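You operate a simulated robot arm through the tools that you are given. There is no shell and no other tool. Be economical: measure what you need, move in short steps, check, and stop when the job is done.

The job below is to be done with a simulated robot arm. You get a single attempt, and the scene is never put back.

## Task
Vacuum the crumbs off the side table, put the vacuum back and switch it off.
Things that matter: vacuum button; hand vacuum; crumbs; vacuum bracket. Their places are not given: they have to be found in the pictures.

The check looks at the end state, three seconds after you hand in, the way a careful person would. Anything else that was tipped, shoved, dropped, spilled or broken makes it a failure.

## Robot
A 6-joint arm with a two-finger parallel gripper, fixed in place. Base frame: the origin is at the foot of the arm, x ahead of it, y to its left, z up. Units: m, rad, N and s.
Its first joint turns from -2.897 to 2.897 rad. Payload 3.91 kg.
The TCP is the grasp point between the finger pads, 0.03 m short of the fingertips. In the tool frame z runs along the fingers and y along their closing line. Largest opening 0.11 m; finger width 0.02, thickness 0.01; the body of the gripper, 0.048 by 0.112 m, starts 0.055 m behind the TCP.
Orientation is that of the tool frame in the base frame, as a unit quaternion [x, y, z, w]. With the fingers straight down and closing along the base's y, the tool's x points along the base's -x, its y along +y and its z along -z.

## Interface
- The arm moves only by the tool servo_tool. Its argument "series" is a list that holds one entry, the list of rows, each a list of 7 numbers: the closure, from 0 (fully open) to 1 (shut), then the shift along the tool's x, y, z in units of 20 mm (1.0 is 20 mm), then the turn, a rotation vector about the tool's x, y, z in units of 4 degrees (1.0 is 4 degrees). In form: [[[gripper, tx, ty, tz, ax, ay, az], ...]]. A call has 1 to 20 rows; each row shifts and turns the commanded pose from where the row before left it, along the tool's axes as they then stand. A call with a number of a shift or a turn outside -1 to 1 is refused whole. A row lasts 0.2 s, in which the tool goes at most 0.05 m and 0.15 rad; a call with a longer step from one row to the next is refused whole, and so is a gripper value outside its range. A pose out of reach is approached as far as the arm can. The call stops where the force on the tool passes 90 N (or 10 N more than at its start, if that is more) or the arm is blocked; 0.2 s more then pass. Each finger travels about 0.108 m/s and halts on what it meets, pressing with about 30 N; the grip force reading is that of the motor and also rises with nothing between the fingers. The clock runs only during rows and for 0.2 s after the last one: add rows that do not move to give the fingers time. It gives the time, the measured TCP pose, the force on the tool (base axes), the opening and the grip force at its end, in the units of the frame above (readings bear some noise).
- Cameras (640 x 400 px; columns grow to the right, rows downward): "scene" is fixed at [0.4, -0.4992, 1.7371]; the picture's right is [0.14, 0.99, 0.00], its down [0.81, -0.11, -0.58] and it looks along [-0.57, 0.08, -0.82] (base axes); focal length 221 px, centre (320, 200). "wrist" rides on the gripper at [0.077, 0.007, -0.114] in the tool frame; the picture's right is [-0.09, 1.00, 0.00], its down [-0.80, -0.07, -0.59] and it looks along [-0.59, -0.05, 0.80] (tool axes); focal length 270 px, centre (320, 200).
- grab_frame(camera): a new picture of that camera. No time passes.
- lift_body(by): slides the trunk up (or, below 0, down) by that many m; the arm rides with it, the base frame stays. It gives what a move gives, with no picture.
- locate(camera, pixels): for up to 12 pixels [column, row] of the newest picture of that camera ("zoom" is the newest enlarged one), the place [x, y, z] in the base frame of the surface seen there, good to about 0.002 m. No time passes.
- zoom(camera, box): a new picture of the part [left, top, right, bottom] of that camera's present view, enlarged. No time passes.
- finish_job(): hands the job in; it is judged then, once.

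Work in short steps. Measure before you move; look again where a grasp or a placing could have gone wrong, and mend it. You have 80 turns and 54 pictures in all, those below and enlarged ones among them. Open the gripper and draw the arm clear of the work before you hand the job in, unless the task says otherwise; then end with one line.

The tools are called as a command line: name --argument value ..., lists and objects as JSON in quotes. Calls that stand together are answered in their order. servo_tool: Moves the arm, as the interface text tells. Its arguments: {"type":"object","properties":{"series":{"type":"array","items":{"type":"array","items":{"type":"array","items":{"type":"number"}}}}},"required":["series"]} The other tools are called the same way: lift_body (by) slides the trunk up or down; grab_frame (camera) takes a picture; locate (camera, pixels) gives the place of the surface under pixels of a picture; zoom (camera, box) takes an enlarged picture of a part of a camera's view; finish_job () hands the job in.

At the start:

```text
t: 0.0
position: [0.0213, -0.3578, 1.4549]
tool_rot: [-0.001, 1.0, 0.0, 0.0]
contact_force: [-0.3, -0.2, 0.3]
grip_width: 0.1101
grasp_force: 0.1
trunk travel left (down, up): [-0.54, 0.0]
```

scene: 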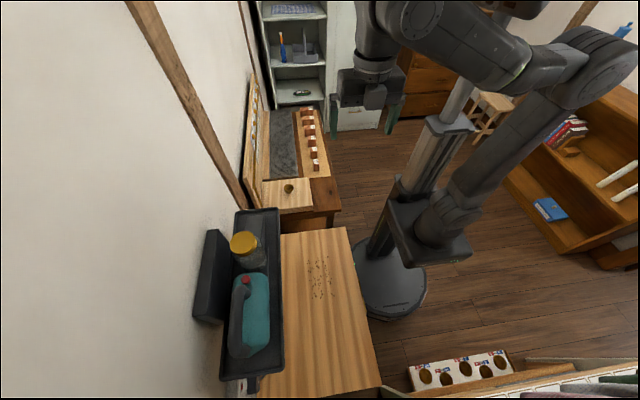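
wrist: 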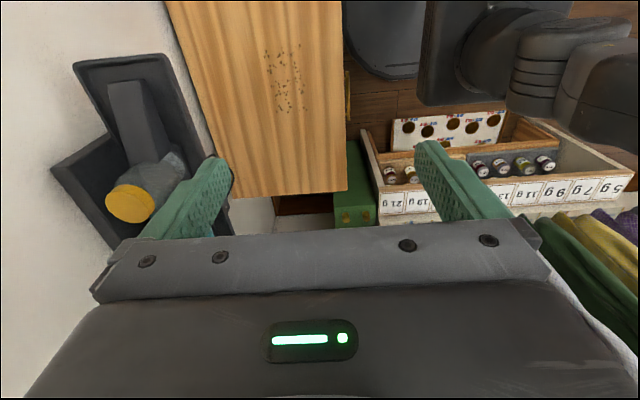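

The scene shows a vacuum (teal body, grey handle, red button, about px 250,310) in a dark tray or bracket beside the table, with crumbs around px (320,278). I'll zoom in on both.

zoom --camera "scene" --box '[180, 200, 400, 400]'

zoom --camera "wrist" --box '[40, 0, 360, 240]'

```text
2.00 times, centred on (290, 300) of scene
```

zoom: 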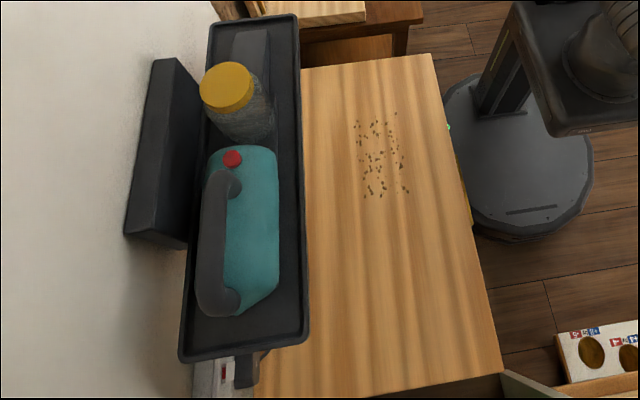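

```text
1.67 times, centred on (200, 120) of wrist
```

zoom: 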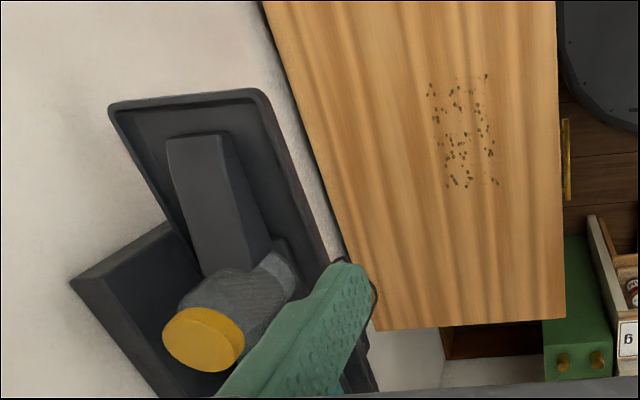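

Now I'll measure the main points in the scene picture.

locate --camera "scene" --pixels '[[246, 280], [240, 295], [236, 320], [237, 343], [262, 275], [265, 310], [258, 345], [272, 285], [275, 355], [244, 242], [235, 378], [254, 215]]'

locate --camera "wrist" --pixels '[[264, 48], [302, 46], [266, 92], [305, 108], [130, 205], [135, 90], [150, 150], [90, 70], [165, 60], [220, 150], [345, 190], [170, 10]]'

locate --camera "scene" --pixels '[[308, 258], [332, 256], [310, 298], [333, 297], [283, 235], [345, 228], [378, 380], [262, 395], [212, 232], [222, 310], [245, 390], [213, 275]]'

```text
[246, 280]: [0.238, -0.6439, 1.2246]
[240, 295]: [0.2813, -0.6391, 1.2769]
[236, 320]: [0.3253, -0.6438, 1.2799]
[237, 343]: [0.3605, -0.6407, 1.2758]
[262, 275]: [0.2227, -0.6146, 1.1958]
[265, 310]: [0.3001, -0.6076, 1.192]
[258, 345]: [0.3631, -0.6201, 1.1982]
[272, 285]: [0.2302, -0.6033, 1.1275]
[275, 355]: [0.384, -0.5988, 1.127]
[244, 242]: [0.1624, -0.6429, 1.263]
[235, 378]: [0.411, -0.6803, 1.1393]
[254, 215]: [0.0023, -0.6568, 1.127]
```

```text
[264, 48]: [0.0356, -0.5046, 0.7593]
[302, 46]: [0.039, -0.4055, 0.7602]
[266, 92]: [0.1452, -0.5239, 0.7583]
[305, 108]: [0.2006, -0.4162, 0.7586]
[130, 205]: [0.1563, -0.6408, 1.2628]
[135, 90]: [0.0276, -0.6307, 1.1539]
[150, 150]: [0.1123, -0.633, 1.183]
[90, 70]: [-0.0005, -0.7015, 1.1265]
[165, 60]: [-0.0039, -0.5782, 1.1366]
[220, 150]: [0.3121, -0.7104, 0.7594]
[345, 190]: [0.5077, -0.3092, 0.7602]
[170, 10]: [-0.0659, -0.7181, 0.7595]
```

```text
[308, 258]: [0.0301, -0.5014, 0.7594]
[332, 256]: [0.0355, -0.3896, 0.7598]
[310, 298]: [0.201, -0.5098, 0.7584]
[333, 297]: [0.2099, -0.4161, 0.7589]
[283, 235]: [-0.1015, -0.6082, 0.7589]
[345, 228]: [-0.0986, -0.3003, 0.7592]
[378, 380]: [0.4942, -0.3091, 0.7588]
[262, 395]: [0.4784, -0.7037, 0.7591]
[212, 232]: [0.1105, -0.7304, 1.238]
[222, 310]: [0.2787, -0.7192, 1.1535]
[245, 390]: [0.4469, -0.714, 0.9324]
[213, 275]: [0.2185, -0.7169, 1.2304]
```

The vacuum sits on a shelf at z≈1.128, and the crumbs are on the lower table at z≈0.759, x 0.03–0.21, y −0.51…−0.41. I'll move the tool toward the wall to get a wrist view from above.

servo_tool --series '[[[0, 0, -1, 0, 0, 0, 0], [0, 0, -1, 0, 0, 0, 0], [0, 0, -1, 0, 0, 0, 0], [0, 0, -1, 0, 0, 0, 0], [0, 0, -1, 0, 0, 0, 0], [0, 0, -1, 0, 0, 0, 0], [0, 0, -1, 0, 0, 0, 0], [0, 0, -1, 0, 0, 0, 0], [0, 0, -1, 0, 0, 0, 0], [0, 0, -1, 0, 0, 0, 0]]]'

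grab_frame --camera "wrist"

```text
t: 2.2
position: [0.023, -0.5454, 1.417]
tool_rot: [0.0, 1.0, -0.002, 0.001]
contact_force: [0.4, 0.5, -0.4]
grip_width: 0.1099
grasp_force: 0.0
out of reach, approached as far as the arm can: row 5, 6, 7, 8, 9, 10
trunk travel left (down, up): [-0.54, 0.0]
```

```text
49 pictures are left
```

wrist: 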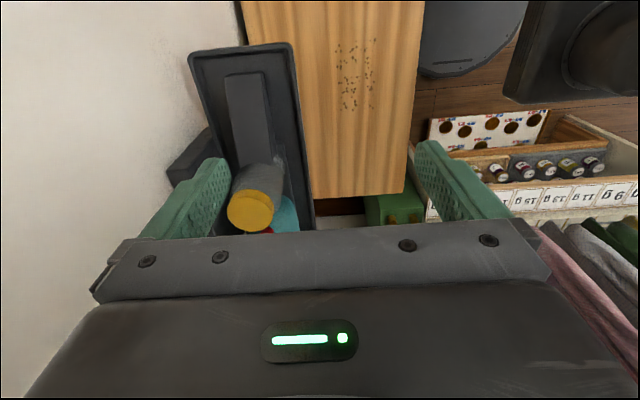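

The reach is limited at this height. I'll zoom the scene tightly on the vacuum to work out its geometry.

zoom --camera "scene" --box '[190, 200, 310, 275]'

zoom --camera "scene" --box '[190, 265, 318, 398]'

zoom --camera "wrist" --box '[160, 30, 340, 245]'

locate --camera "wrist" --pixels '[[228, 78], [262, 74], [235, 120], [240, 155], [268, 130], [236, 180], [280, 175], [250, 205], [288, 215], [195, 60], [290, 48], [235, 220]]'

```text
5.33 times, centred on (250, 238) of scene
```

zoom: 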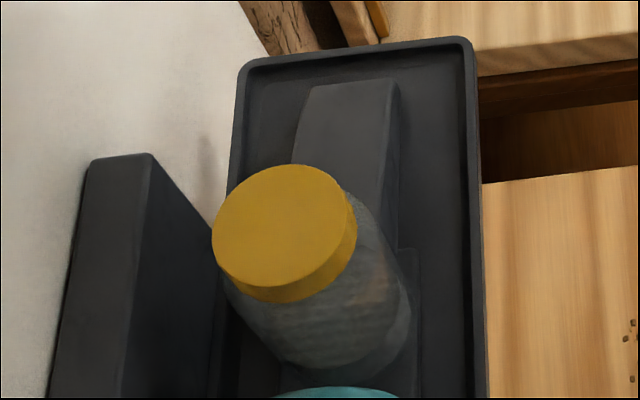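

```text
3.01 times, centred on (254, 332) of scene
```

zoom: 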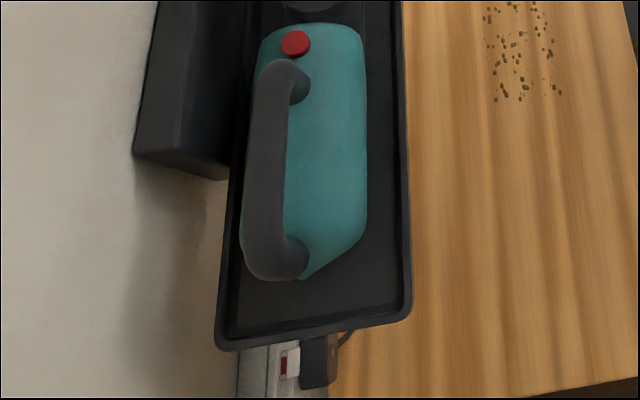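

```text
1.86 times, centred on (250, 138) of wrist
```

zoom: 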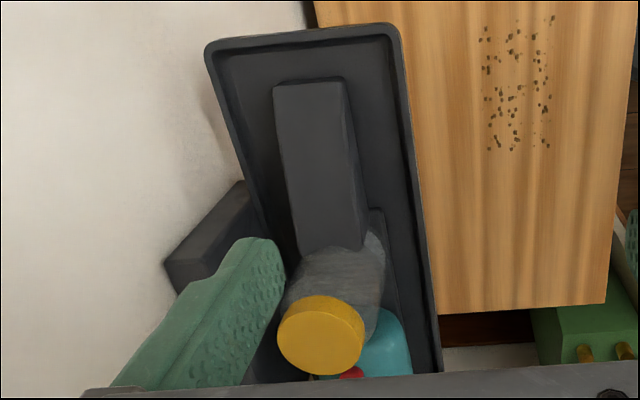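

```text
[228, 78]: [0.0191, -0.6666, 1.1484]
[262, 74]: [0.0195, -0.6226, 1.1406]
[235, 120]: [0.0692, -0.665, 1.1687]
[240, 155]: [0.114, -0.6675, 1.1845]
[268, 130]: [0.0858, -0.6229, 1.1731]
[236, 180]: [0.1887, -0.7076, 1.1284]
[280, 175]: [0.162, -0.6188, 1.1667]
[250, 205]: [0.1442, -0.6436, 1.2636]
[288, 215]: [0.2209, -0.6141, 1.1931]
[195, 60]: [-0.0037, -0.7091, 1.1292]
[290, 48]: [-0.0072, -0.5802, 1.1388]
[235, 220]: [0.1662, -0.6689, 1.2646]
```

I'll locate the handle edges, the front post, the button rim and the near edge of the cap.

locate --camera "scene" --pixels '[[245.5, 278.5], [245.5, 281.5], [243.5, 279.5], [248.5, 279.5], [242, 286.5], [247.5, 295.5], [240, 310], [231, 310], [246, 310], [243, 320], [237, 355], [242, 256]]'

locate --camera "scene" --pixels '[[235, 310], [242, 310], [244, 310], [250, 310], [255, 310], [260, 310], [250, 350], [246, 352], [250, 300], [238, 335], [257, 258], [232, 335]]'

```text
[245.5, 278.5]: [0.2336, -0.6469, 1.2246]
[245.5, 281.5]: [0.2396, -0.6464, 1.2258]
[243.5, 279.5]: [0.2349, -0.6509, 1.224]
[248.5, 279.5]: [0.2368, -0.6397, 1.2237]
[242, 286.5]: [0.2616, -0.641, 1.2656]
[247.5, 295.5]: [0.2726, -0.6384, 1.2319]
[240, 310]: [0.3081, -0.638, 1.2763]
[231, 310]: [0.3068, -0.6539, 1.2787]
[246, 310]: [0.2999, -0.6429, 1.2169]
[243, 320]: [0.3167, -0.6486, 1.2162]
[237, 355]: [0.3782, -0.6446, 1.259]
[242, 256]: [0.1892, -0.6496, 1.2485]
```

```text
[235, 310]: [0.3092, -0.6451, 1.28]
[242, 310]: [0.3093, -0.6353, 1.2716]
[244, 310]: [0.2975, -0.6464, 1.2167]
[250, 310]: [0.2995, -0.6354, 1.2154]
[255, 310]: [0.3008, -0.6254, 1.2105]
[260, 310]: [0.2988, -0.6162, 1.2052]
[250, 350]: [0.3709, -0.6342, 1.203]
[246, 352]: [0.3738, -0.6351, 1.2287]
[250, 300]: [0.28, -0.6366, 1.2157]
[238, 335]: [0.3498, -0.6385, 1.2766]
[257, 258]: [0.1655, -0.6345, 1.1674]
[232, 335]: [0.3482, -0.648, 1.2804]
```

Handle: y≈−0.645, z 1.258–1.28, x 0.27–0.37. Button: (0.237, −0.645, 1.225). I'll shut the fingers, descend to about 1.32 and move over in x.

servo_tool --series '[[[1, 0, 0, 1, 0, 0, 0], [1, 0, 0, 1, 0, 0, 0], [1, 0, 0, 1, 0, 0, 0], [1, 0, 0, 1, 0, 0, 0], [1, 0, 0, 1, 0, 0, 0], [1, -1, 0, 0, 0, 0, 0], [1, -1, 0, 0, 0, 0, 0], [1, -1, 0, 0, 0, 0, 0], [1, -1, 0, 0, 0, 0, 0], [1, -1, 0, 0, 0, 0, 0], [1, -1, 0, 0, 0, 0, 0], [1, -1, 0, 0, 0, 0, 0], [1, -1, 0, 0, 0, 0, 0], [1, -1, 0, 0, 0, 0, 0], [1, -1, 0, 0, 0, 0, 0]]]'

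```text
t: 5.4
position: [0.2234, -0.5426, 1.3171]
tool_rot: [0.001, 1.0, 0.0, 0.0]
contact_force: [0.8, -0.5, 0.1]
grip_width: 0.0
grasp_force: 30.0
trunk travel left (down, up): [-0.54, 0.0]
```

All moves reached. Now over the button at (0.237, −0.645).

servo_tool --series '[[[1, -0.68, -0.5, 0, 0, 0, 0], [1, 0, -1, 0, 0, 0, 0], [1, 0, -1, 0, 0, 0, 0], [1, 0, -1, 0, 0, 0, 0], [1, 0, -1, 0, 0, 0, 0], [1, 0, -0.6, 0, 0, 0, 0]]]'

zoom --camera "scene" --box '[190, 225, 318, 358]'

```text
t: 6.8
position: [0.2364, -0.6459, 1.3178]
tool_rot: [0.0, 1.0, 0.001, 0.0]
contact_force: [-0.7, -0.3, -0.5]
grip_width: 0.0
grasp_force: 30.1
trunk travel left (down, up): [-0.54, 0.0]
```

```text
3.01 times, centred on (254, 292) of scene
```

zoom: 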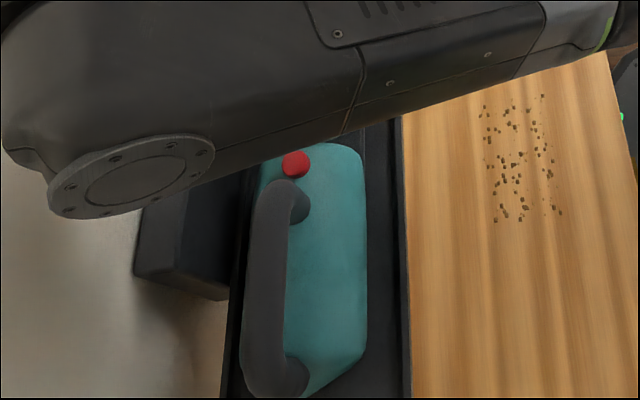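

Aligned over the button with tips at z≈1.288. I'll descend 0.06, then take small steps to the button and watch the force.

servo_tool --series '[[[1, 0, 0, 1, 0, 0, 0], [1, 0, 0, 1, 0, 0, 0], [1, 0, 0, 0.9, 0, 0, 0], [1, 0, 0, 0.15, 0, 0, 0], [1, 0, 0, 0.15, 0, 0, 0]]]'

zoom --camera "scene" --box '[190, 225, 318, 358]'

```text
t: 8.0
position: [0.2362, -0.6458, 1.2524]
tool_rot: [0.0, 1.0, -0.001, 0.001]
contact_force: [-0.5, -0.3, 1.5]
grip_width: 0.0
grasp_force: 30.4
trunk travel left (down, up): [-0.54, 0.0]
```

```text
3.01 times, centred on (254, 292) of scene
```

zoom: 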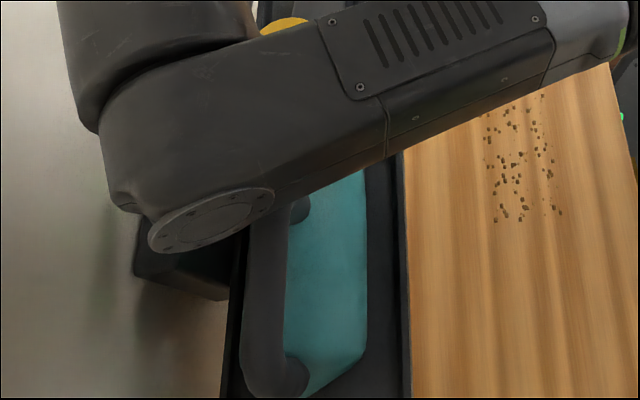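

Tips are at z≈1.222 with only 1.5 N, so contact is just beginning. I'll press further in 2 mm steps.

servo_tool --series '[[[1, 0, 0, 0.1, 0, 0, 0], [1, 0, 0, 0.1, 0, 0, 0]]]'

```text
t: 8.6
position: [0.2365, -0.6454, 1.25]
tool_rot: [0.0, 1.0, -0.001, 0.0]
contact_force: [1.6, -2.3, 7.9]
grip_width: 0.0
grasp_force: 29.9
trunk travel left (down, up): [-0.54, 0.0]
```

The force rose to 8 N at tip z≈1.220. I'll push one more small step, then retreat and look at the button.

servo_tool --series '[[[1, 0, 0, 0.1, 0, 0, 0], [1, 0, 0, 0, 0, 0, 0]]]'

servo_tool --series '[[[1, 0, 0, -0.5, 0, 0, 0], [1, 0, 0, -1, 0, 0, 0], [1, 0, 0, -1, 0, 0, 0], [1, 0, 0, -0.8, 0, 0, 0]]]'

zoom --camera "scene" --box '[190, 225, 318, 358]'

grab_frame --camera "wrist"

```text
t: 9.2
position: [0.2361, -0.6446, 1.2489]
tool_rot: [0.001, 1.0, -0.001, 0.0]
contact_force: [1.9, -6.5, 14.4]
grip_width: 0.0
grasp_force: 29.5
trunk travel left (down, up): [-0.54, 0.0]
```

```text
t: 10.2
position: [0.2374, -0.645, 1.3138]
tool_rot: [0.0, 1.0, 0.0, 0.0]
contact_force: [-0.3, -0.2, -0.2]
grip_width: 0.0
grasp_force: 30.2
trunk travel left (down, up): [-0.54, 0.0]
```

```text
3.01 times, centred on (254, 292) of scene
```

zoom: 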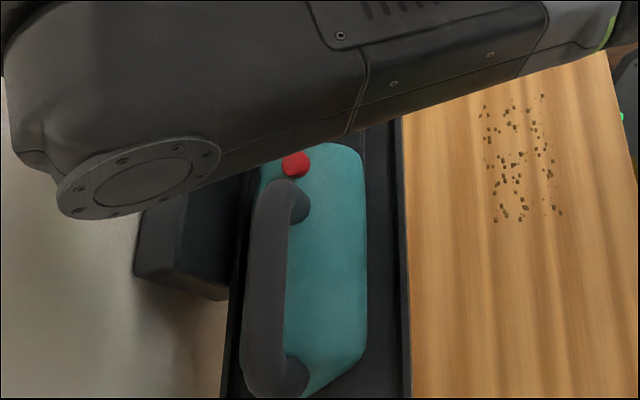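

```text
42 pictures are left
```

wrist: 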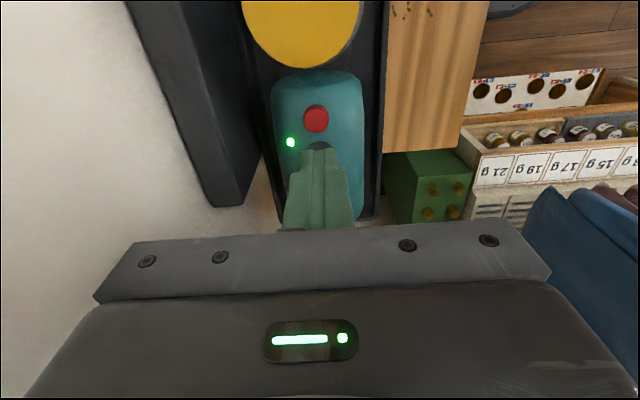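

The button press worked: a green LED at px (290,142) is lit on the vacuum. Next I'll half-open and move over the handle at x≈0.305.

servo_tool --series '[[[1, 0, 0, -0.6, 0, 0, 0], [0.45, -1, 0, 0, 0, 0, 0], [0.45, -1, 0, 0, 0, 0, 0], [0.45, -1, 0, 0, 0, 0, 0], [0.45, -0.4, 0, 0, 0, 0, 0], [0.45, 0, 0, 0, 0, 0, 0]]]'

grab_frame --camera "wrist"

```text
t: 11.6
position: [0.3003, -0.6337, 1.3127]
tool_rot: [0.0, 1.0, -0.003, 0.001]
contact_force: [0.2, -0.5, 0.6]
grip_width: 0.0604
grasp_force: 0.0
out of reach, approached as far as the arm can: row 2, 3, 4
trunk travel left (down, up): [-0.54, 0.0]
```

```text
41 pictures are left
```

wrist: 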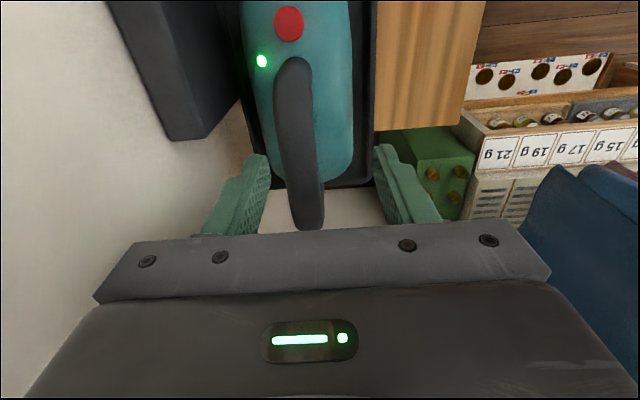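

Fingers straddle the handle but stand at y=−0.634 because of the reach limit. I'll descend a bit, correct y, then go to z≈1.265.

servo_tool --series '[[[0.45, 0, 0, 0.8, 0, 0, 0], [0.45, 0, -0.55, 0.5, 0, 0, 0], [0.45, 0, 0, 0.6, 0, 0, 0], [0.45, 0, 0, 0.45, 0, 0, 0], [0.45, 0, 0, 0, 0, 0, 0]]]'

grab_frame --camera "wrist"

```text
t: 12.8
position: [0.3013, -0.6447, 1.268]
tool_rot: [0.0, 1.0, 0.0, 0.001]
contact_force: [-0.9, 0.8, 0.4]
grip_width: 0.0605
grasp_force: 0.1
trunk travel left (down, up): [-0.54, 0.0]
```

```text
40 pictures are left
```

wrist: 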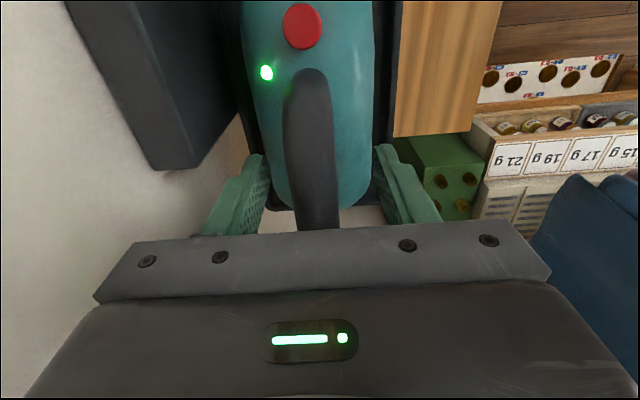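

The handle lies between the pads, so I'll close now.

servo_tool --series '[[[0.6, 0, 0, 0, 0, 0, 0], [1, 0, 0, 0, 0, 0, 0], [1, 0, 0, 0, 0, 0, 0], [1, 0, 0, 0, 0, 0, 0], [1, 0, 0, 0, 0, 0, 0]]]'

```text
t: 14.0
position: [0.3005, -0.6456, 1.2671]
tool_rot: [0.0, 1.0, 0.0, 0.0]
contact_force: [0.0, -1.3, 1.6]
grip_width: 0.0233
grasp_force: 29.3
trunk travel left (down, up): [-0.54, 0.0]
```

Gripped at width 0.023. I'll lift 30 mm and check the load.

servo_tool --series '[[[1, 0, 0, -0.4, 0, 0, 0], [1, 0, 0, -0.4, 0, 0, 0], [1, 0, 0, -0.4, 0, 0, 0], [1, 0, 0, -0.3, 0, 0, 0], [1, 0, 0, 0, 0, 0, 0]]]'

grab_frame --camera "scene"

grab_frame --camera "wrist"

```text
t: 15.2
position: [0.3004, -0.6458, 1.2986]
tool_rot: [0.0, 1.0, 0.0, -0.001]
contact_force: [-0.7, -0.7, -6.3]
grip_width: 0.0236
grasp_force: 29.9
trunk travel left (down, up): [-0.54, 0.0]
```

```text
39 pictures are left
```

scene: 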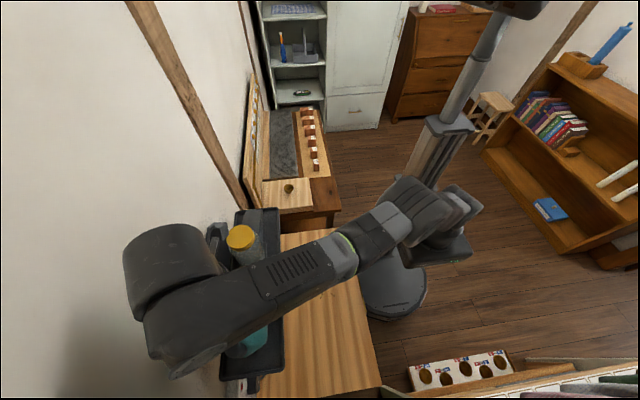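

```text
38 pictures are left
```

wrist: 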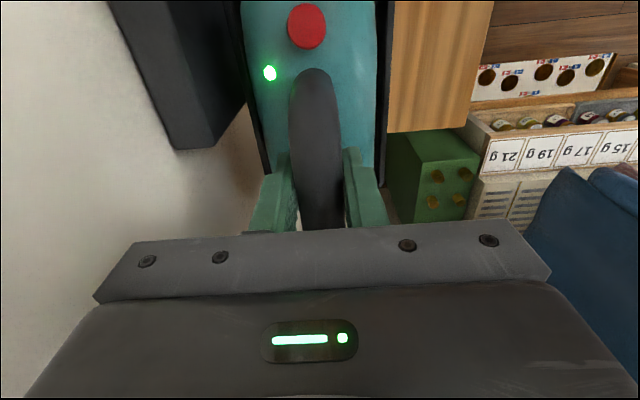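

Lifted cleanly with a load of about 6 N. Before going down I'll check for obstacles near the table's x≈0.5 edge and locate the vacuum's points.

locate --camera "wrist" --pixels '[[410, 190], [440, 150], [400, 150], [480, 95], [500, 160], [480, 210], [306, 25], [450, 125], [560, 190], [365, 130], [520, 110], [610, 60]]'

locate --camera "scene" --pixels '[[412, 370], [385, 390], [245, 237], [265, 345], [270, 330], [218, 232], [260, 255], [575, 370], [430, 395], [508, 352]]'

```text
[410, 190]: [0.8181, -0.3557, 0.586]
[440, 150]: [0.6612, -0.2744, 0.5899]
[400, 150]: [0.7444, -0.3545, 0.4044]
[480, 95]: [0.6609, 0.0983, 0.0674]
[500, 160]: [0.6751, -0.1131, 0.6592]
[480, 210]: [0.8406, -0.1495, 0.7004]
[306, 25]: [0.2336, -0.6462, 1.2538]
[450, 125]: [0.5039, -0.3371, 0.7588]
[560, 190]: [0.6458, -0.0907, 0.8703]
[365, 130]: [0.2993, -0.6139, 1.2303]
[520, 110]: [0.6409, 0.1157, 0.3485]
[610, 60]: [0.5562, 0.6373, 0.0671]
```

```text
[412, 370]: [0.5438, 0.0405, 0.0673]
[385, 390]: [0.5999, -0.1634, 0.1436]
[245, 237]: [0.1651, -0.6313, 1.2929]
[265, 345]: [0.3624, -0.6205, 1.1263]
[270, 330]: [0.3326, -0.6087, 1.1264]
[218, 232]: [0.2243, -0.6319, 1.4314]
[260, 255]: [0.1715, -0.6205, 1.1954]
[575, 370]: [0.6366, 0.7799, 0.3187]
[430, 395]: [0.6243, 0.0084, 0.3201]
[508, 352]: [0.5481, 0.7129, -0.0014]
```

Obstacles only start beyond x≈0.64, so it's clear. I'll move out to y≈−0.46 first, then in x to about 0.46.

servo_tool --series '[[[1, 0, 0.5, 0, 0, 0, 0], [1, 0, 1, 0, 0, 0, 0], [1, 0, 1, 0, 0, 0, 0], [1, 0, 1, 0, 0, 0, 0], [1, 0, 1, 0, 0, 0, 0], [1, 0, 1, 0, 0, 0, 0], [1, 0, 1, 0, 0, 0, 0], [1, 0, 1, 0, 0, 0, 0], [1, 0, 1, 0, 0, 0, 0], [1, 0, 0.8, 0, 0, 0, 0], [1, -0.5, 0, 0, 0, 0, 0], [1, -1, 0, 0, 0, 0, 0], [1, -1, 0, 0, 0, 0, 0], [1, -1, 0, 0, 0, 0, 0], [1, -1, 0, 0, 0, 0, 0], [1, -1, 0, 0, 0, 0, 0], [1, -1, 0, 0, 0, 0, 0], [1, -1, 0, 0, 0, 0, 0], [1, -0.5, 0, 0, 0, 0, 0]]]'

lift_body --by -0.2

grab_frame --camera "scene"

```text
t: 19.2
position: [0.4625, -0.4588, 1.2978]
tool_rot: [0.0, 1.0, 0.0, 0.0]
contact_force: [0.0, 0.7, -6.6]
grip_width: 0.0233
grasp_force: 29.8
trunk travel left (down, up): [-0.54, 0.0]
```

```text
t: 21.4
position: [0.4613, -0.4605, 1.0971]
tool_rot: [-0.001, 1.0, 0.0, 0.001]
contact_force: [-0.5, -0.8, -6.0]
grip_width: 0.0235
grasp_force: 29.7
trunk travel left (down, up): [-0.34, 0.2]
```

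```text
37 pictures are left
```

scene: 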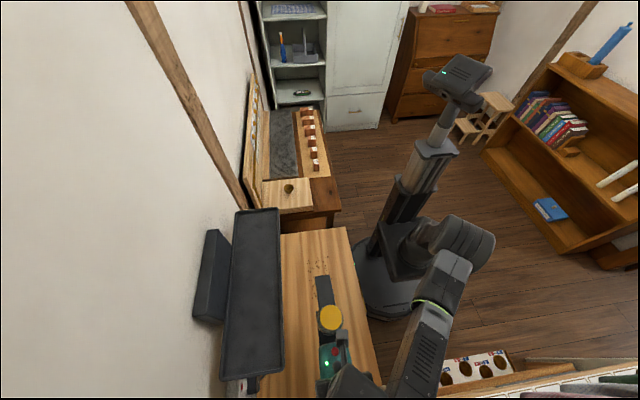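

The view is clear: the vacuum is over the table with its nozzle pointing at the crumbs. I'll lower the trunk 0.17 more, leaving about 3 cm clearance, and check the level.

lift_body --by -0.17

zoom --camera "scene" --box '[260, 230, 400, 330]'

```text
t: 23.3
position: [0.4613, -0.4602, 0.9278]
tool_rot: [-0.001, 1.0, -0.001, -0.001]
contact_force: [0.5, -0.1, -6.1]
grip_width: 0.0235
grasp_force: 30.2
trunk travel left (down, up): [-0.17, 0.37]
```

```text
4.00 times, centred on (330, 280) of scene
```

zoom: 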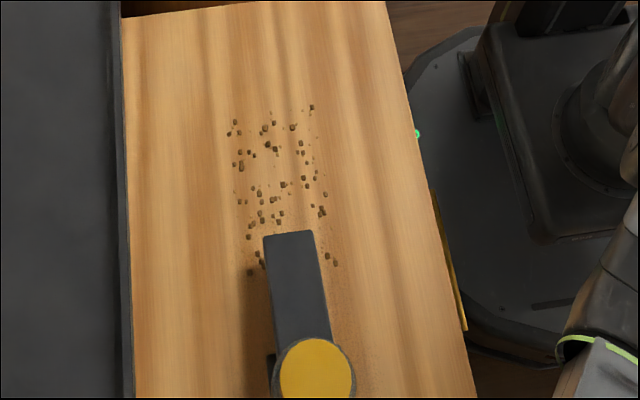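

locate --camera "zoom" --pixels '[[290, 236], [268, 240], [310, 236], [300, 330], [312, 107], [233, 122], [250, 272], [335, 263], [323, 210], [240, 195], [229, 135], [325, 194]]'

```text
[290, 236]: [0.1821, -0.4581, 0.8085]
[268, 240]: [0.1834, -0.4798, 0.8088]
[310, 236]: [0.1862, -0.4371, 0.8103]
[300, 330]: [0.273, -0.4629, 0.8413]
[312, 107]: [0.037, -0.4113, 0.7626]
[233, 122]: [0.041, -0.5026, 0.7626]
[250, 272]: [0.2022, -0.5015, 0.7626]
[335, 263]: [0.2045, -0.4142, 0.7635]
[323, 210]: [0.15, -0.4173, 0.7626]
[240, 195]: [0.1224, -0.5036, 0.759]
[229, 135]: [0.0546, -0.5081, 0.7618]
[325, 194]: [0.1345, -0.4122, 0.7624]
```

The vacuum is level, with its bottom about 29 mm above the table. I'll go to x=0.505, y=−0.487, lower to about 8 mm clearance, and sweep in −x.

servo_tool --series '[[[1, -1, -0.5, 0, 0, 0, 0], [1, -1, -0.8, 0, 0, 0, 0], [1, -0.2, 0, 0.5, 0, 0, 0], [1, 0, 0, 0.5, 0, 0, 0], [1, 0, 0, 0, 0, 0, 0], [1, 0.7, 0, 0, 0, 0, 0], [1, 0.7, 0, 0, 0, 0, 0], [1, 0.7, 0, 0, 0, 0, 0], [1, 0.7, 0, 0, 0, 0, 0], [1, 0.7, 0, 0, 0, 0, 0], [1, 0.7, 0, 0, 0, 0, 0]]]'

zoom --camera "scene" --box '[260, 230, 400, 330]'

```text
t: 25.7
position: [0.421, -0.4851, 0.9071]
tool_rot: [0.0, 1.0, 0.0, 0.0]
contact_force: [-0.1, -0.7, -6.5]
grip_width: 0.0235
grasp_force: 29.7
trunk travel left (down, up): [-0.17, 0.37]
```

```text
4.00 times, centred on (330, 280) of scene
```

zoom: 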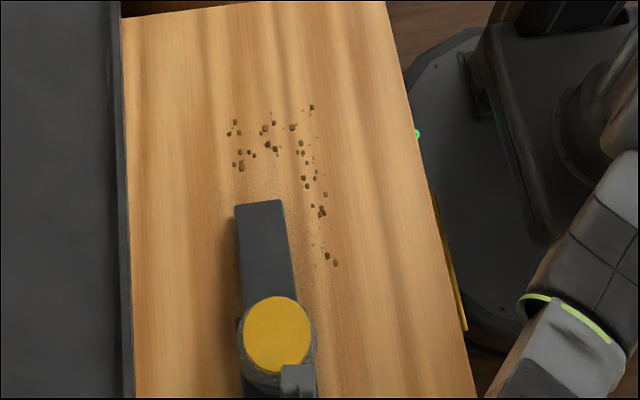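

Suction works: crumbs are vanishing around the mouth. I'll continue this pass to x≈0.29, shift to y=−0.43 and sweep back.

servo_tool --series '[[[1, 0.7, 0, 0, 0, 0, 0], [1, 0.7, 0, 0, 0, 0, 0], [1, 0.7, 0, 0, 0, 0, 0], [1, 0.7, 0, 0, 0, 0, 0], [1, 0.7, 0, 0, 0, 0, 0], [1, 0.7, 0, 0, 0, 0, 0], [1, 0.7, 0, 0, 0, 0, 0], [1, 0.7, 0, 0, 0, 0, 0], [1, 0.7, 0, 0, 0, 0, 0], [1, 0, 0.7, 0, 0, 0, 0], [1, 0, 0.7, 0, 0, 0, 0], [1, 0, 0.7, 0, 0, 0, 0], [1, 0, 0.7, 0, 0, 0, 0]]]'

servo_tool --series '[[[1, -0.7, 0, 0, 0, 0, 0], [1, -0.7, 0, 0, 0, 0, 0], [1, -0.7, 0, 0, 0, 0, 0], [1, -0.7, 0, 0, 0, 0, 0], [1, -0.7, 0, 0, 0, 0, 0], [1, -0.7, 0, 0, 0, 0, 0], [1, -0.7, 0, 0, 0, 0, 0], [1, -0.7, 0, 0, 0, 0, 0], [1, -0.7, 0, 0, 0, 0, 0], [1, -0.7, 0, 0, 0, 0, 0], [1, -0.7, 0, 0, 0, 0, 0], [1, -0.7, 0, 0, 0, 0, 0], [1, -0.7, 0, 0, 0, 0, 0], [1, -0.7, 0, 0, 0, 0, 0], [1, -0.7, 0, 0, 0, 0, 0], [1, -0.7, 0, 0, 0, 0, 0]]]'

zoom --camera "scene" --box '[260, 230, 400, 330]'

```text
t: 28.5
position: [0.2947, -0.43, 0.9081]
tool_rot: [0.0, 1.0, 0.0, 0.0]
contact_force: [0.6, 0.1, -7.6]
grip_width: 0.0236
grasp_force: 30.0
trunk travel left (down, up): [-0.17, 0.37]
```

```text
t: 31.9
position: [0.5195, -0.4293, 0.9073]
tool_rot: [0.0, 1.0, 0.001, 0.0]
contact_force: [0.0, 0.8, -6.6]
grip_width: 0.0235
grasp_force: 30.0
trunk travel left (down, up): [-0.17, 0.37]
```

```text
4.00 times, centred on (330, 280) of scene
```

zoom: 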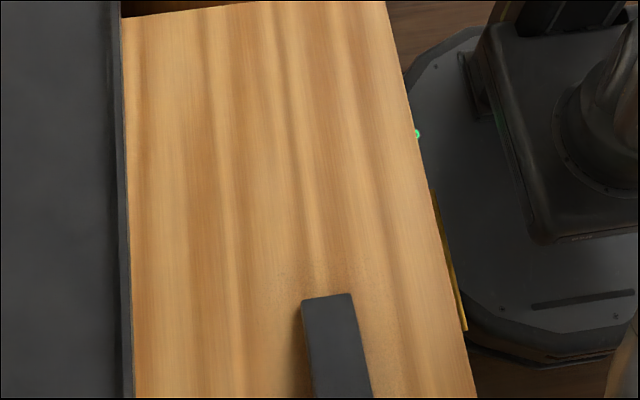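

The table looks clean. I'll raise the trunk fully and look at the whole table.

lift_body --by 0.37

zoom --camera "scene" --box '[180, 200, 400, 400]'

```text
t: 35.5
position: [0.5183, -0.4306, 1.2771]
tool_rot: [0.0, 1.0, 0.001, 0.0]
contact_force: [-0.8, 0.3, -6.0]
grip_width: 0.0233
grasp_force: 29.7
trunk travel left (down, up): [-0.54, 0.0]
```

```text
2.00 times, centred on (290, 300) of scene
```

zoom: 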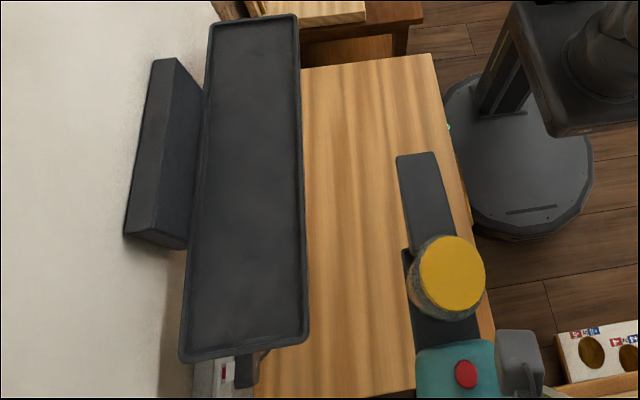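

The table is clear. I'll move back: raise to z 1.298 and go to x≈0.30, then y toward the shelf.

servo_tool --series '[[[1, 0.5, 0, -0.5, 0, 0, 0], [1, 1, 0, -0.55, 0, 0, 0], [1, 1, 0, 0, 0, 0, 0], [1, 1, 0, 0, 0, 0, 0], [1, 1, 0, 0, 0, 0, 0], [1, 1, 0, 0, 0, 0, 0], [1, 1, 0, 0, 0, 0, 0], [1, 1, 0, 0, 0, 0, 0], [1, 1, 0, 0, 0, 0, 0], [1, 1, 0, 0, 0, 0, 0], [1, 1, 0, 0, 0, 0, 0], [1, 0.4, 0, 0, 0, 0, 0], [1, 0, 0, 0, 0, 0, 0]]]'

servo_tool --series '[[[1, 0, -0.6, 0, 0, 0, 0], [1, 0, -1, 0, 0, 0, 0], [1, 0, -1, 0, 0, 0, 0], [1, 0, -1, 0, 0, 0, 0], [1, 0, -1, 0, 0, 0, 0], [1, 0, -1, 0, 0, 0, 0], [1, 0, -1, 0, 0, 0, 0], [1, 0, -1, 0, 0, 0, 0], [1, 0, -1, 0, 0, 0, 0], [1, 0, -1, 0, 0, 0, 0], [1, 0, -0.7, 0, 0, 0, 0], [1, 0, -0.45, 0, 0, 0, 0], [1, 0, 0, 0, 0, 0, 0]]]'

grab_frame --camera "scene"

grab_frame --camera "wrist"

```text
t: 38.3
position: [0.3008, -0.4296, 1.2986]
tool_rot: [0.0, 1.0, 0.0, 0.0]
contact_force: [0.9, 0.2, -6.3]
grip_width: 0.0235
grasp_force: 29.9
trunk travel left (down, up): [-0.54, 0.0]
```

```text
t: 41.1
position: [0.3015, -0.6469, 1.298]
tool_rot: [0.0, 1.0, -0.001, 0.001]
contact_force: [0.2, 0.2, -6.0]
grip_width: 0.0236
grasp_force: 29.9
trunk travel left (down, up): [-0.54, 0.0]
```

```text
32 pictures are left
```

scene: 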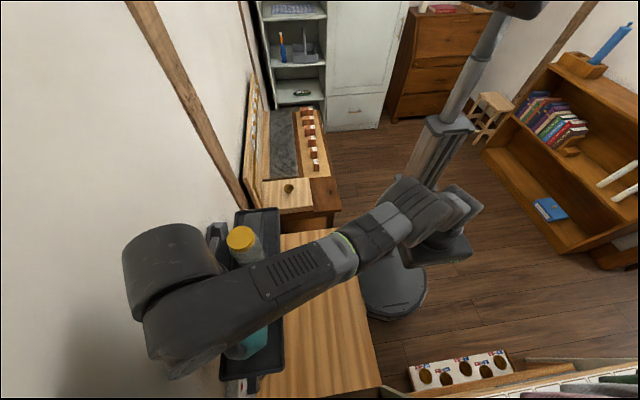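

```text
31 pictures are left
```

wrist: 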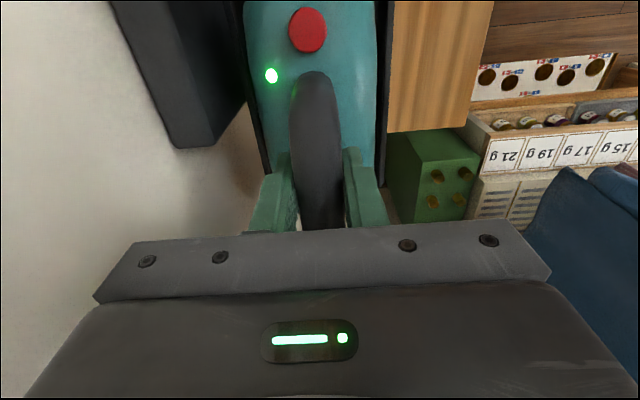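

The pose matches the lifted pose and the LED is still on. I'll lower 31 mm back onto the tray with a 1 mm y correction.

servo_tool --series '[[[1, 0.05, 0.06, 0.5, 0, 0, 0], [1, 0, 0, 0.5, 0, 0, 0], [1, 0, 0, 0.3, 0, 0, 0], [1, 0, 0, 0.15, 0, 0, 0], [1, 0, 0, 0.08, 0, 0, 0], [1, 0, 0, 0, 0, 0, 0]]]'

```text
t: 42.5
position: [0.3003, -0.6437, 1.2688]
tool_rot: [0.0, 1.0, -0.001, -0.001]
contact_force: [2.7, -0.3, 3.1]
grip_width: 0.0236
grasp_force: 29.8
trunk travel left (down, up): [-0.54, 0.0]
```

Contact: the force went from −6 to +3 N at z 1.269, so it is seated. I'll release to half open.

servo_tool --series '[[[0.75, 0, 0, 0, 0, 0, 0], [0.6, 0, 0, 0, 0, 0, 0], [0.45, 0, 0, 0, 0, 0, 0], [0.45, 0, 0, 0, 0, 0, 0]]]'

servo_tool --series '[[[0.45, 0, 0, -0.5, 0, 0, 0], [0.45, 0, 0, -1, 0, 0, 0], [0.45, 0, 0, -0.8, 0, 0, 0], [0.45, 0, 0, 0, 0, 0, 0]]]'

grab_frame --camera "wrist"

```text
t: 43.5
position: [0.2998, -0.6441, 1.2675]
tool_rot: [0.001, 1.0, 0.0, 0.001]
contact_force: [0.1, 0.1, -0.2]
grip_width: 0.0603
grasp_force: 0.0
trunk travel left (down, up): [-0.54, 0.0]
```

```text
t: 44.5
position: [0.2995, -0.6412, 1.3052]
tool_rot: [0.0, 1.0, -0.001, 0.0]
contact_force: [0.0, -0.2, 0.2]
grip_width: 0.0608
grasp_force: 0.0
out of reach, approached as far as the arm can: row 3
trunk travel left (down, up): [-0.54, 0.0]
```

```text
30 pictures are left
```

wrist: 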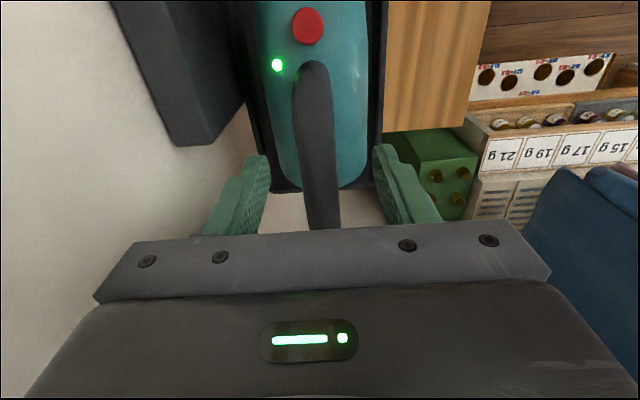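

Released. I'll check the button's present place and the vacuum's seating.

locate --camera "wrist" --pixels '[[307, 26], [298, 26], [316, 26], [307, 14], [307, 38], [318, 90], [277, 65]]'

servo_tool --series '[[[0.45, 1, 0, -0.3, 0, 0, 0], [0.45, 1, -0.1, -0.4, 0, 0, 0], [0.45, 1, 0, 0, 0, 0, 0], [1, 0.15, 0, 0, 0, 0, 0], [1, 0, 0, 0, 0, 0, 0], [1, 0, 0, 0, 0, 0, 0]]]'

grab_frame --camera "wrist"

zoom --camera "scene" --box '[190, 225, 318, 358]'

```text
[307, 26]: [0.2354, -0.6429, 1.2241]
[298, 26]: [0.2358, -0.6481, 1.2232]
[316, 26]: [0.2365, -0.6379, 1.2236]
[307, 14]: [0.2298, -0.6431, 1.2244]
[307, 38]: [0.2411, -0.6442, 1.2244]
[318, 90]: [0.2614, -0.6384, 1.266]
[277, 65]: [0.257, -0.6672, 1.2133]
```

```text
t: 45.9
position: [0.2358, -0.6436, 1.319]
tool_rot: [0.0, 1.0, -0.001, 0.0]
contact_force: [0.0, 0.5, 0.2]
grip_width: 0.0003
grasp_force: 30.1
trunk travel left (down, up): [-0.54, 0.0]
```

```text
29 pictures are left
```

wrist: 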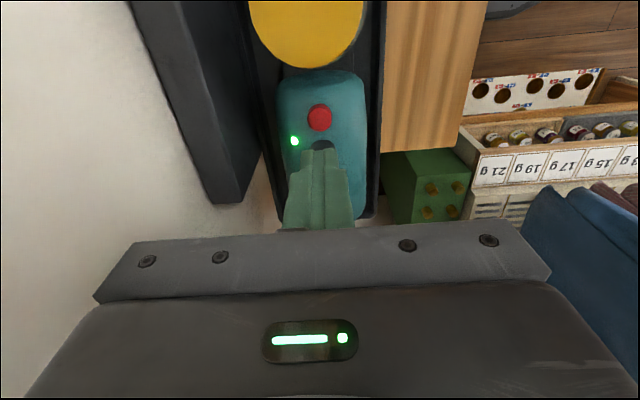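

```text
3.01 times, centred on (254, 292) of scene
```

zoom: 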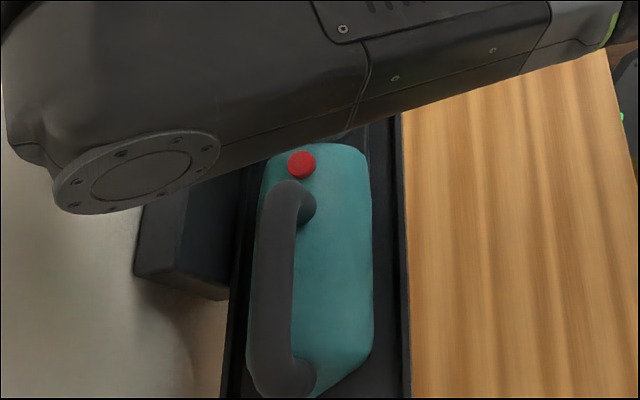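

The vacuum sits within 2 mm of its original place and the button is at (0.235, −0.643). I'll press it as before, down to TCP z≈1.247.

servo_tool --series '[[[1, 0, 0, 1, 0, 0, 0], [1, 0, 0, 1, 0, 0, 0], [1, 0, 0, 0.9, 0, 0, 0], [1, 0, 0, 0.25, 0, 0, 0], [1, 0, 0, 0.2, 0, 0, 0], [1, 0, 0, 0.2, 0, 0, 0]]]'

servo_tool --series '[[[1, 0, 0, -0.5, 0, 0, 0], [1, 0, 0, -1, 0, 0, 0], [1, 0, 0, -1, 0, 0, 0], [1, 0, 0, -0.8, 0, 0, 0]]]'

grab_frame --camera "wrist"

```text
t: 47.3
position: [0.2353, -0.6445, 1.2499]
tool_rot: [0.0, 1.0, -0.002, 0.001]
contact_force: [0.2, -3.3, 12.3]
grip_width: 0.0003
grasp_force: 30.1
trunk travel left (down, up): [-0.54, 0.0]
```

```text
t: 48.3
position: [0.2359, -0.6433, 1.3135]
tool_rot: [0.0, 1.0, 0.001, 0.0]
contact_force: [0.2, 0.3, -0.4]
grip_width: 0.0003
grasp_force: 30.3
trunk travel left (down, up): [-0.54, 0.0]
```

```text
27 pictures are left
```

wrist: 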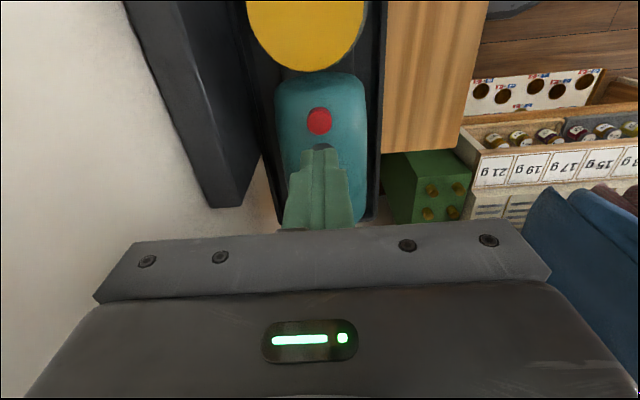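

The LED is out, so the vacuum is off. I'll withdraw toward +y, open the gripper and look over the scene.

servo_tool --series '[[[1, 0, 0.6, 0, 0, 0, 0], [1, 0, 1, 0, 0, 0, 0], [1, 0, 1, 0, 0, 0, 0], [1, 0, 1, 0, 0, 0, 0], [1, 0, 1, -0.5, 0, 0, 0], [1, 0, 1, -1, 0, 0, 0], [1, 0, 1, -1, 0, 0, 0], [1, 0, 1, -1, 0, 0, 0], [1, 0, 1, -1, 0, 0, 0], [1, 0, 1, -1, 0, 0, 0], [0.5, 0, 1, 0, 0, 0, 0], [0, 0, 1, 0, 0, 0, 0], [0, 0, 1, 0, 0, 0, 0], [0, 0, 1, 0, 0, 0, 0], [0, 0, 0, 0, 0, 0, 0]]]'

grab_frame --camera "scene"

zoom --camera "scene" --box '[180, 200, 400, 400]'

```text
t: 51.5
position: [0.2356, -0.3715, 1.4221]
tool_rot: [0.0, 1.0, 0.0, 0.0]
contact_force: [-0.9, -0.5, -0.8]
grip_width: 0.1099
grasp_force: 0.0
trunk travel left (down, up): [-0.54, 0.0]
```

```text
26 pictures are left
```

scene: 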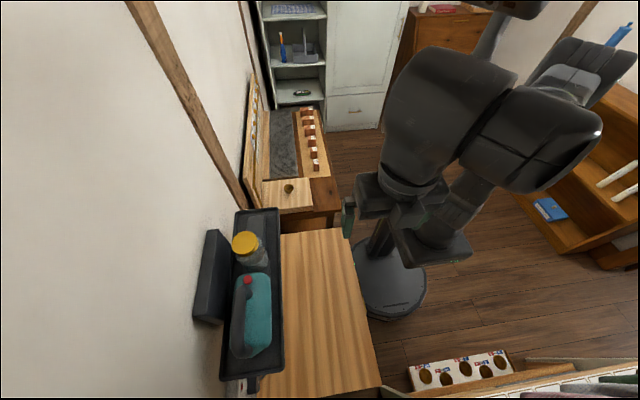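

```text
2.00 times, centred on (290, 300) of scene
```

zoom: 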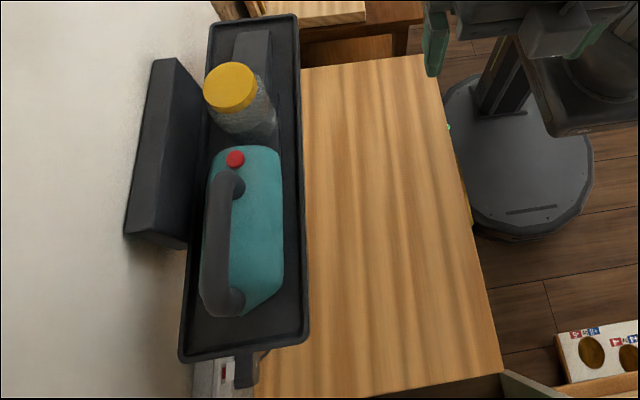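

The table is clean, the vacuum sits in its tray with its LED off, and the arm is clear with the gripper open. Handing in.

finish_job

```text
The job is handed in.
```

The crumbs are vacuumed off the side table, and the vacuum is back in its tray, within about 2 mm of where it started, and switched off.
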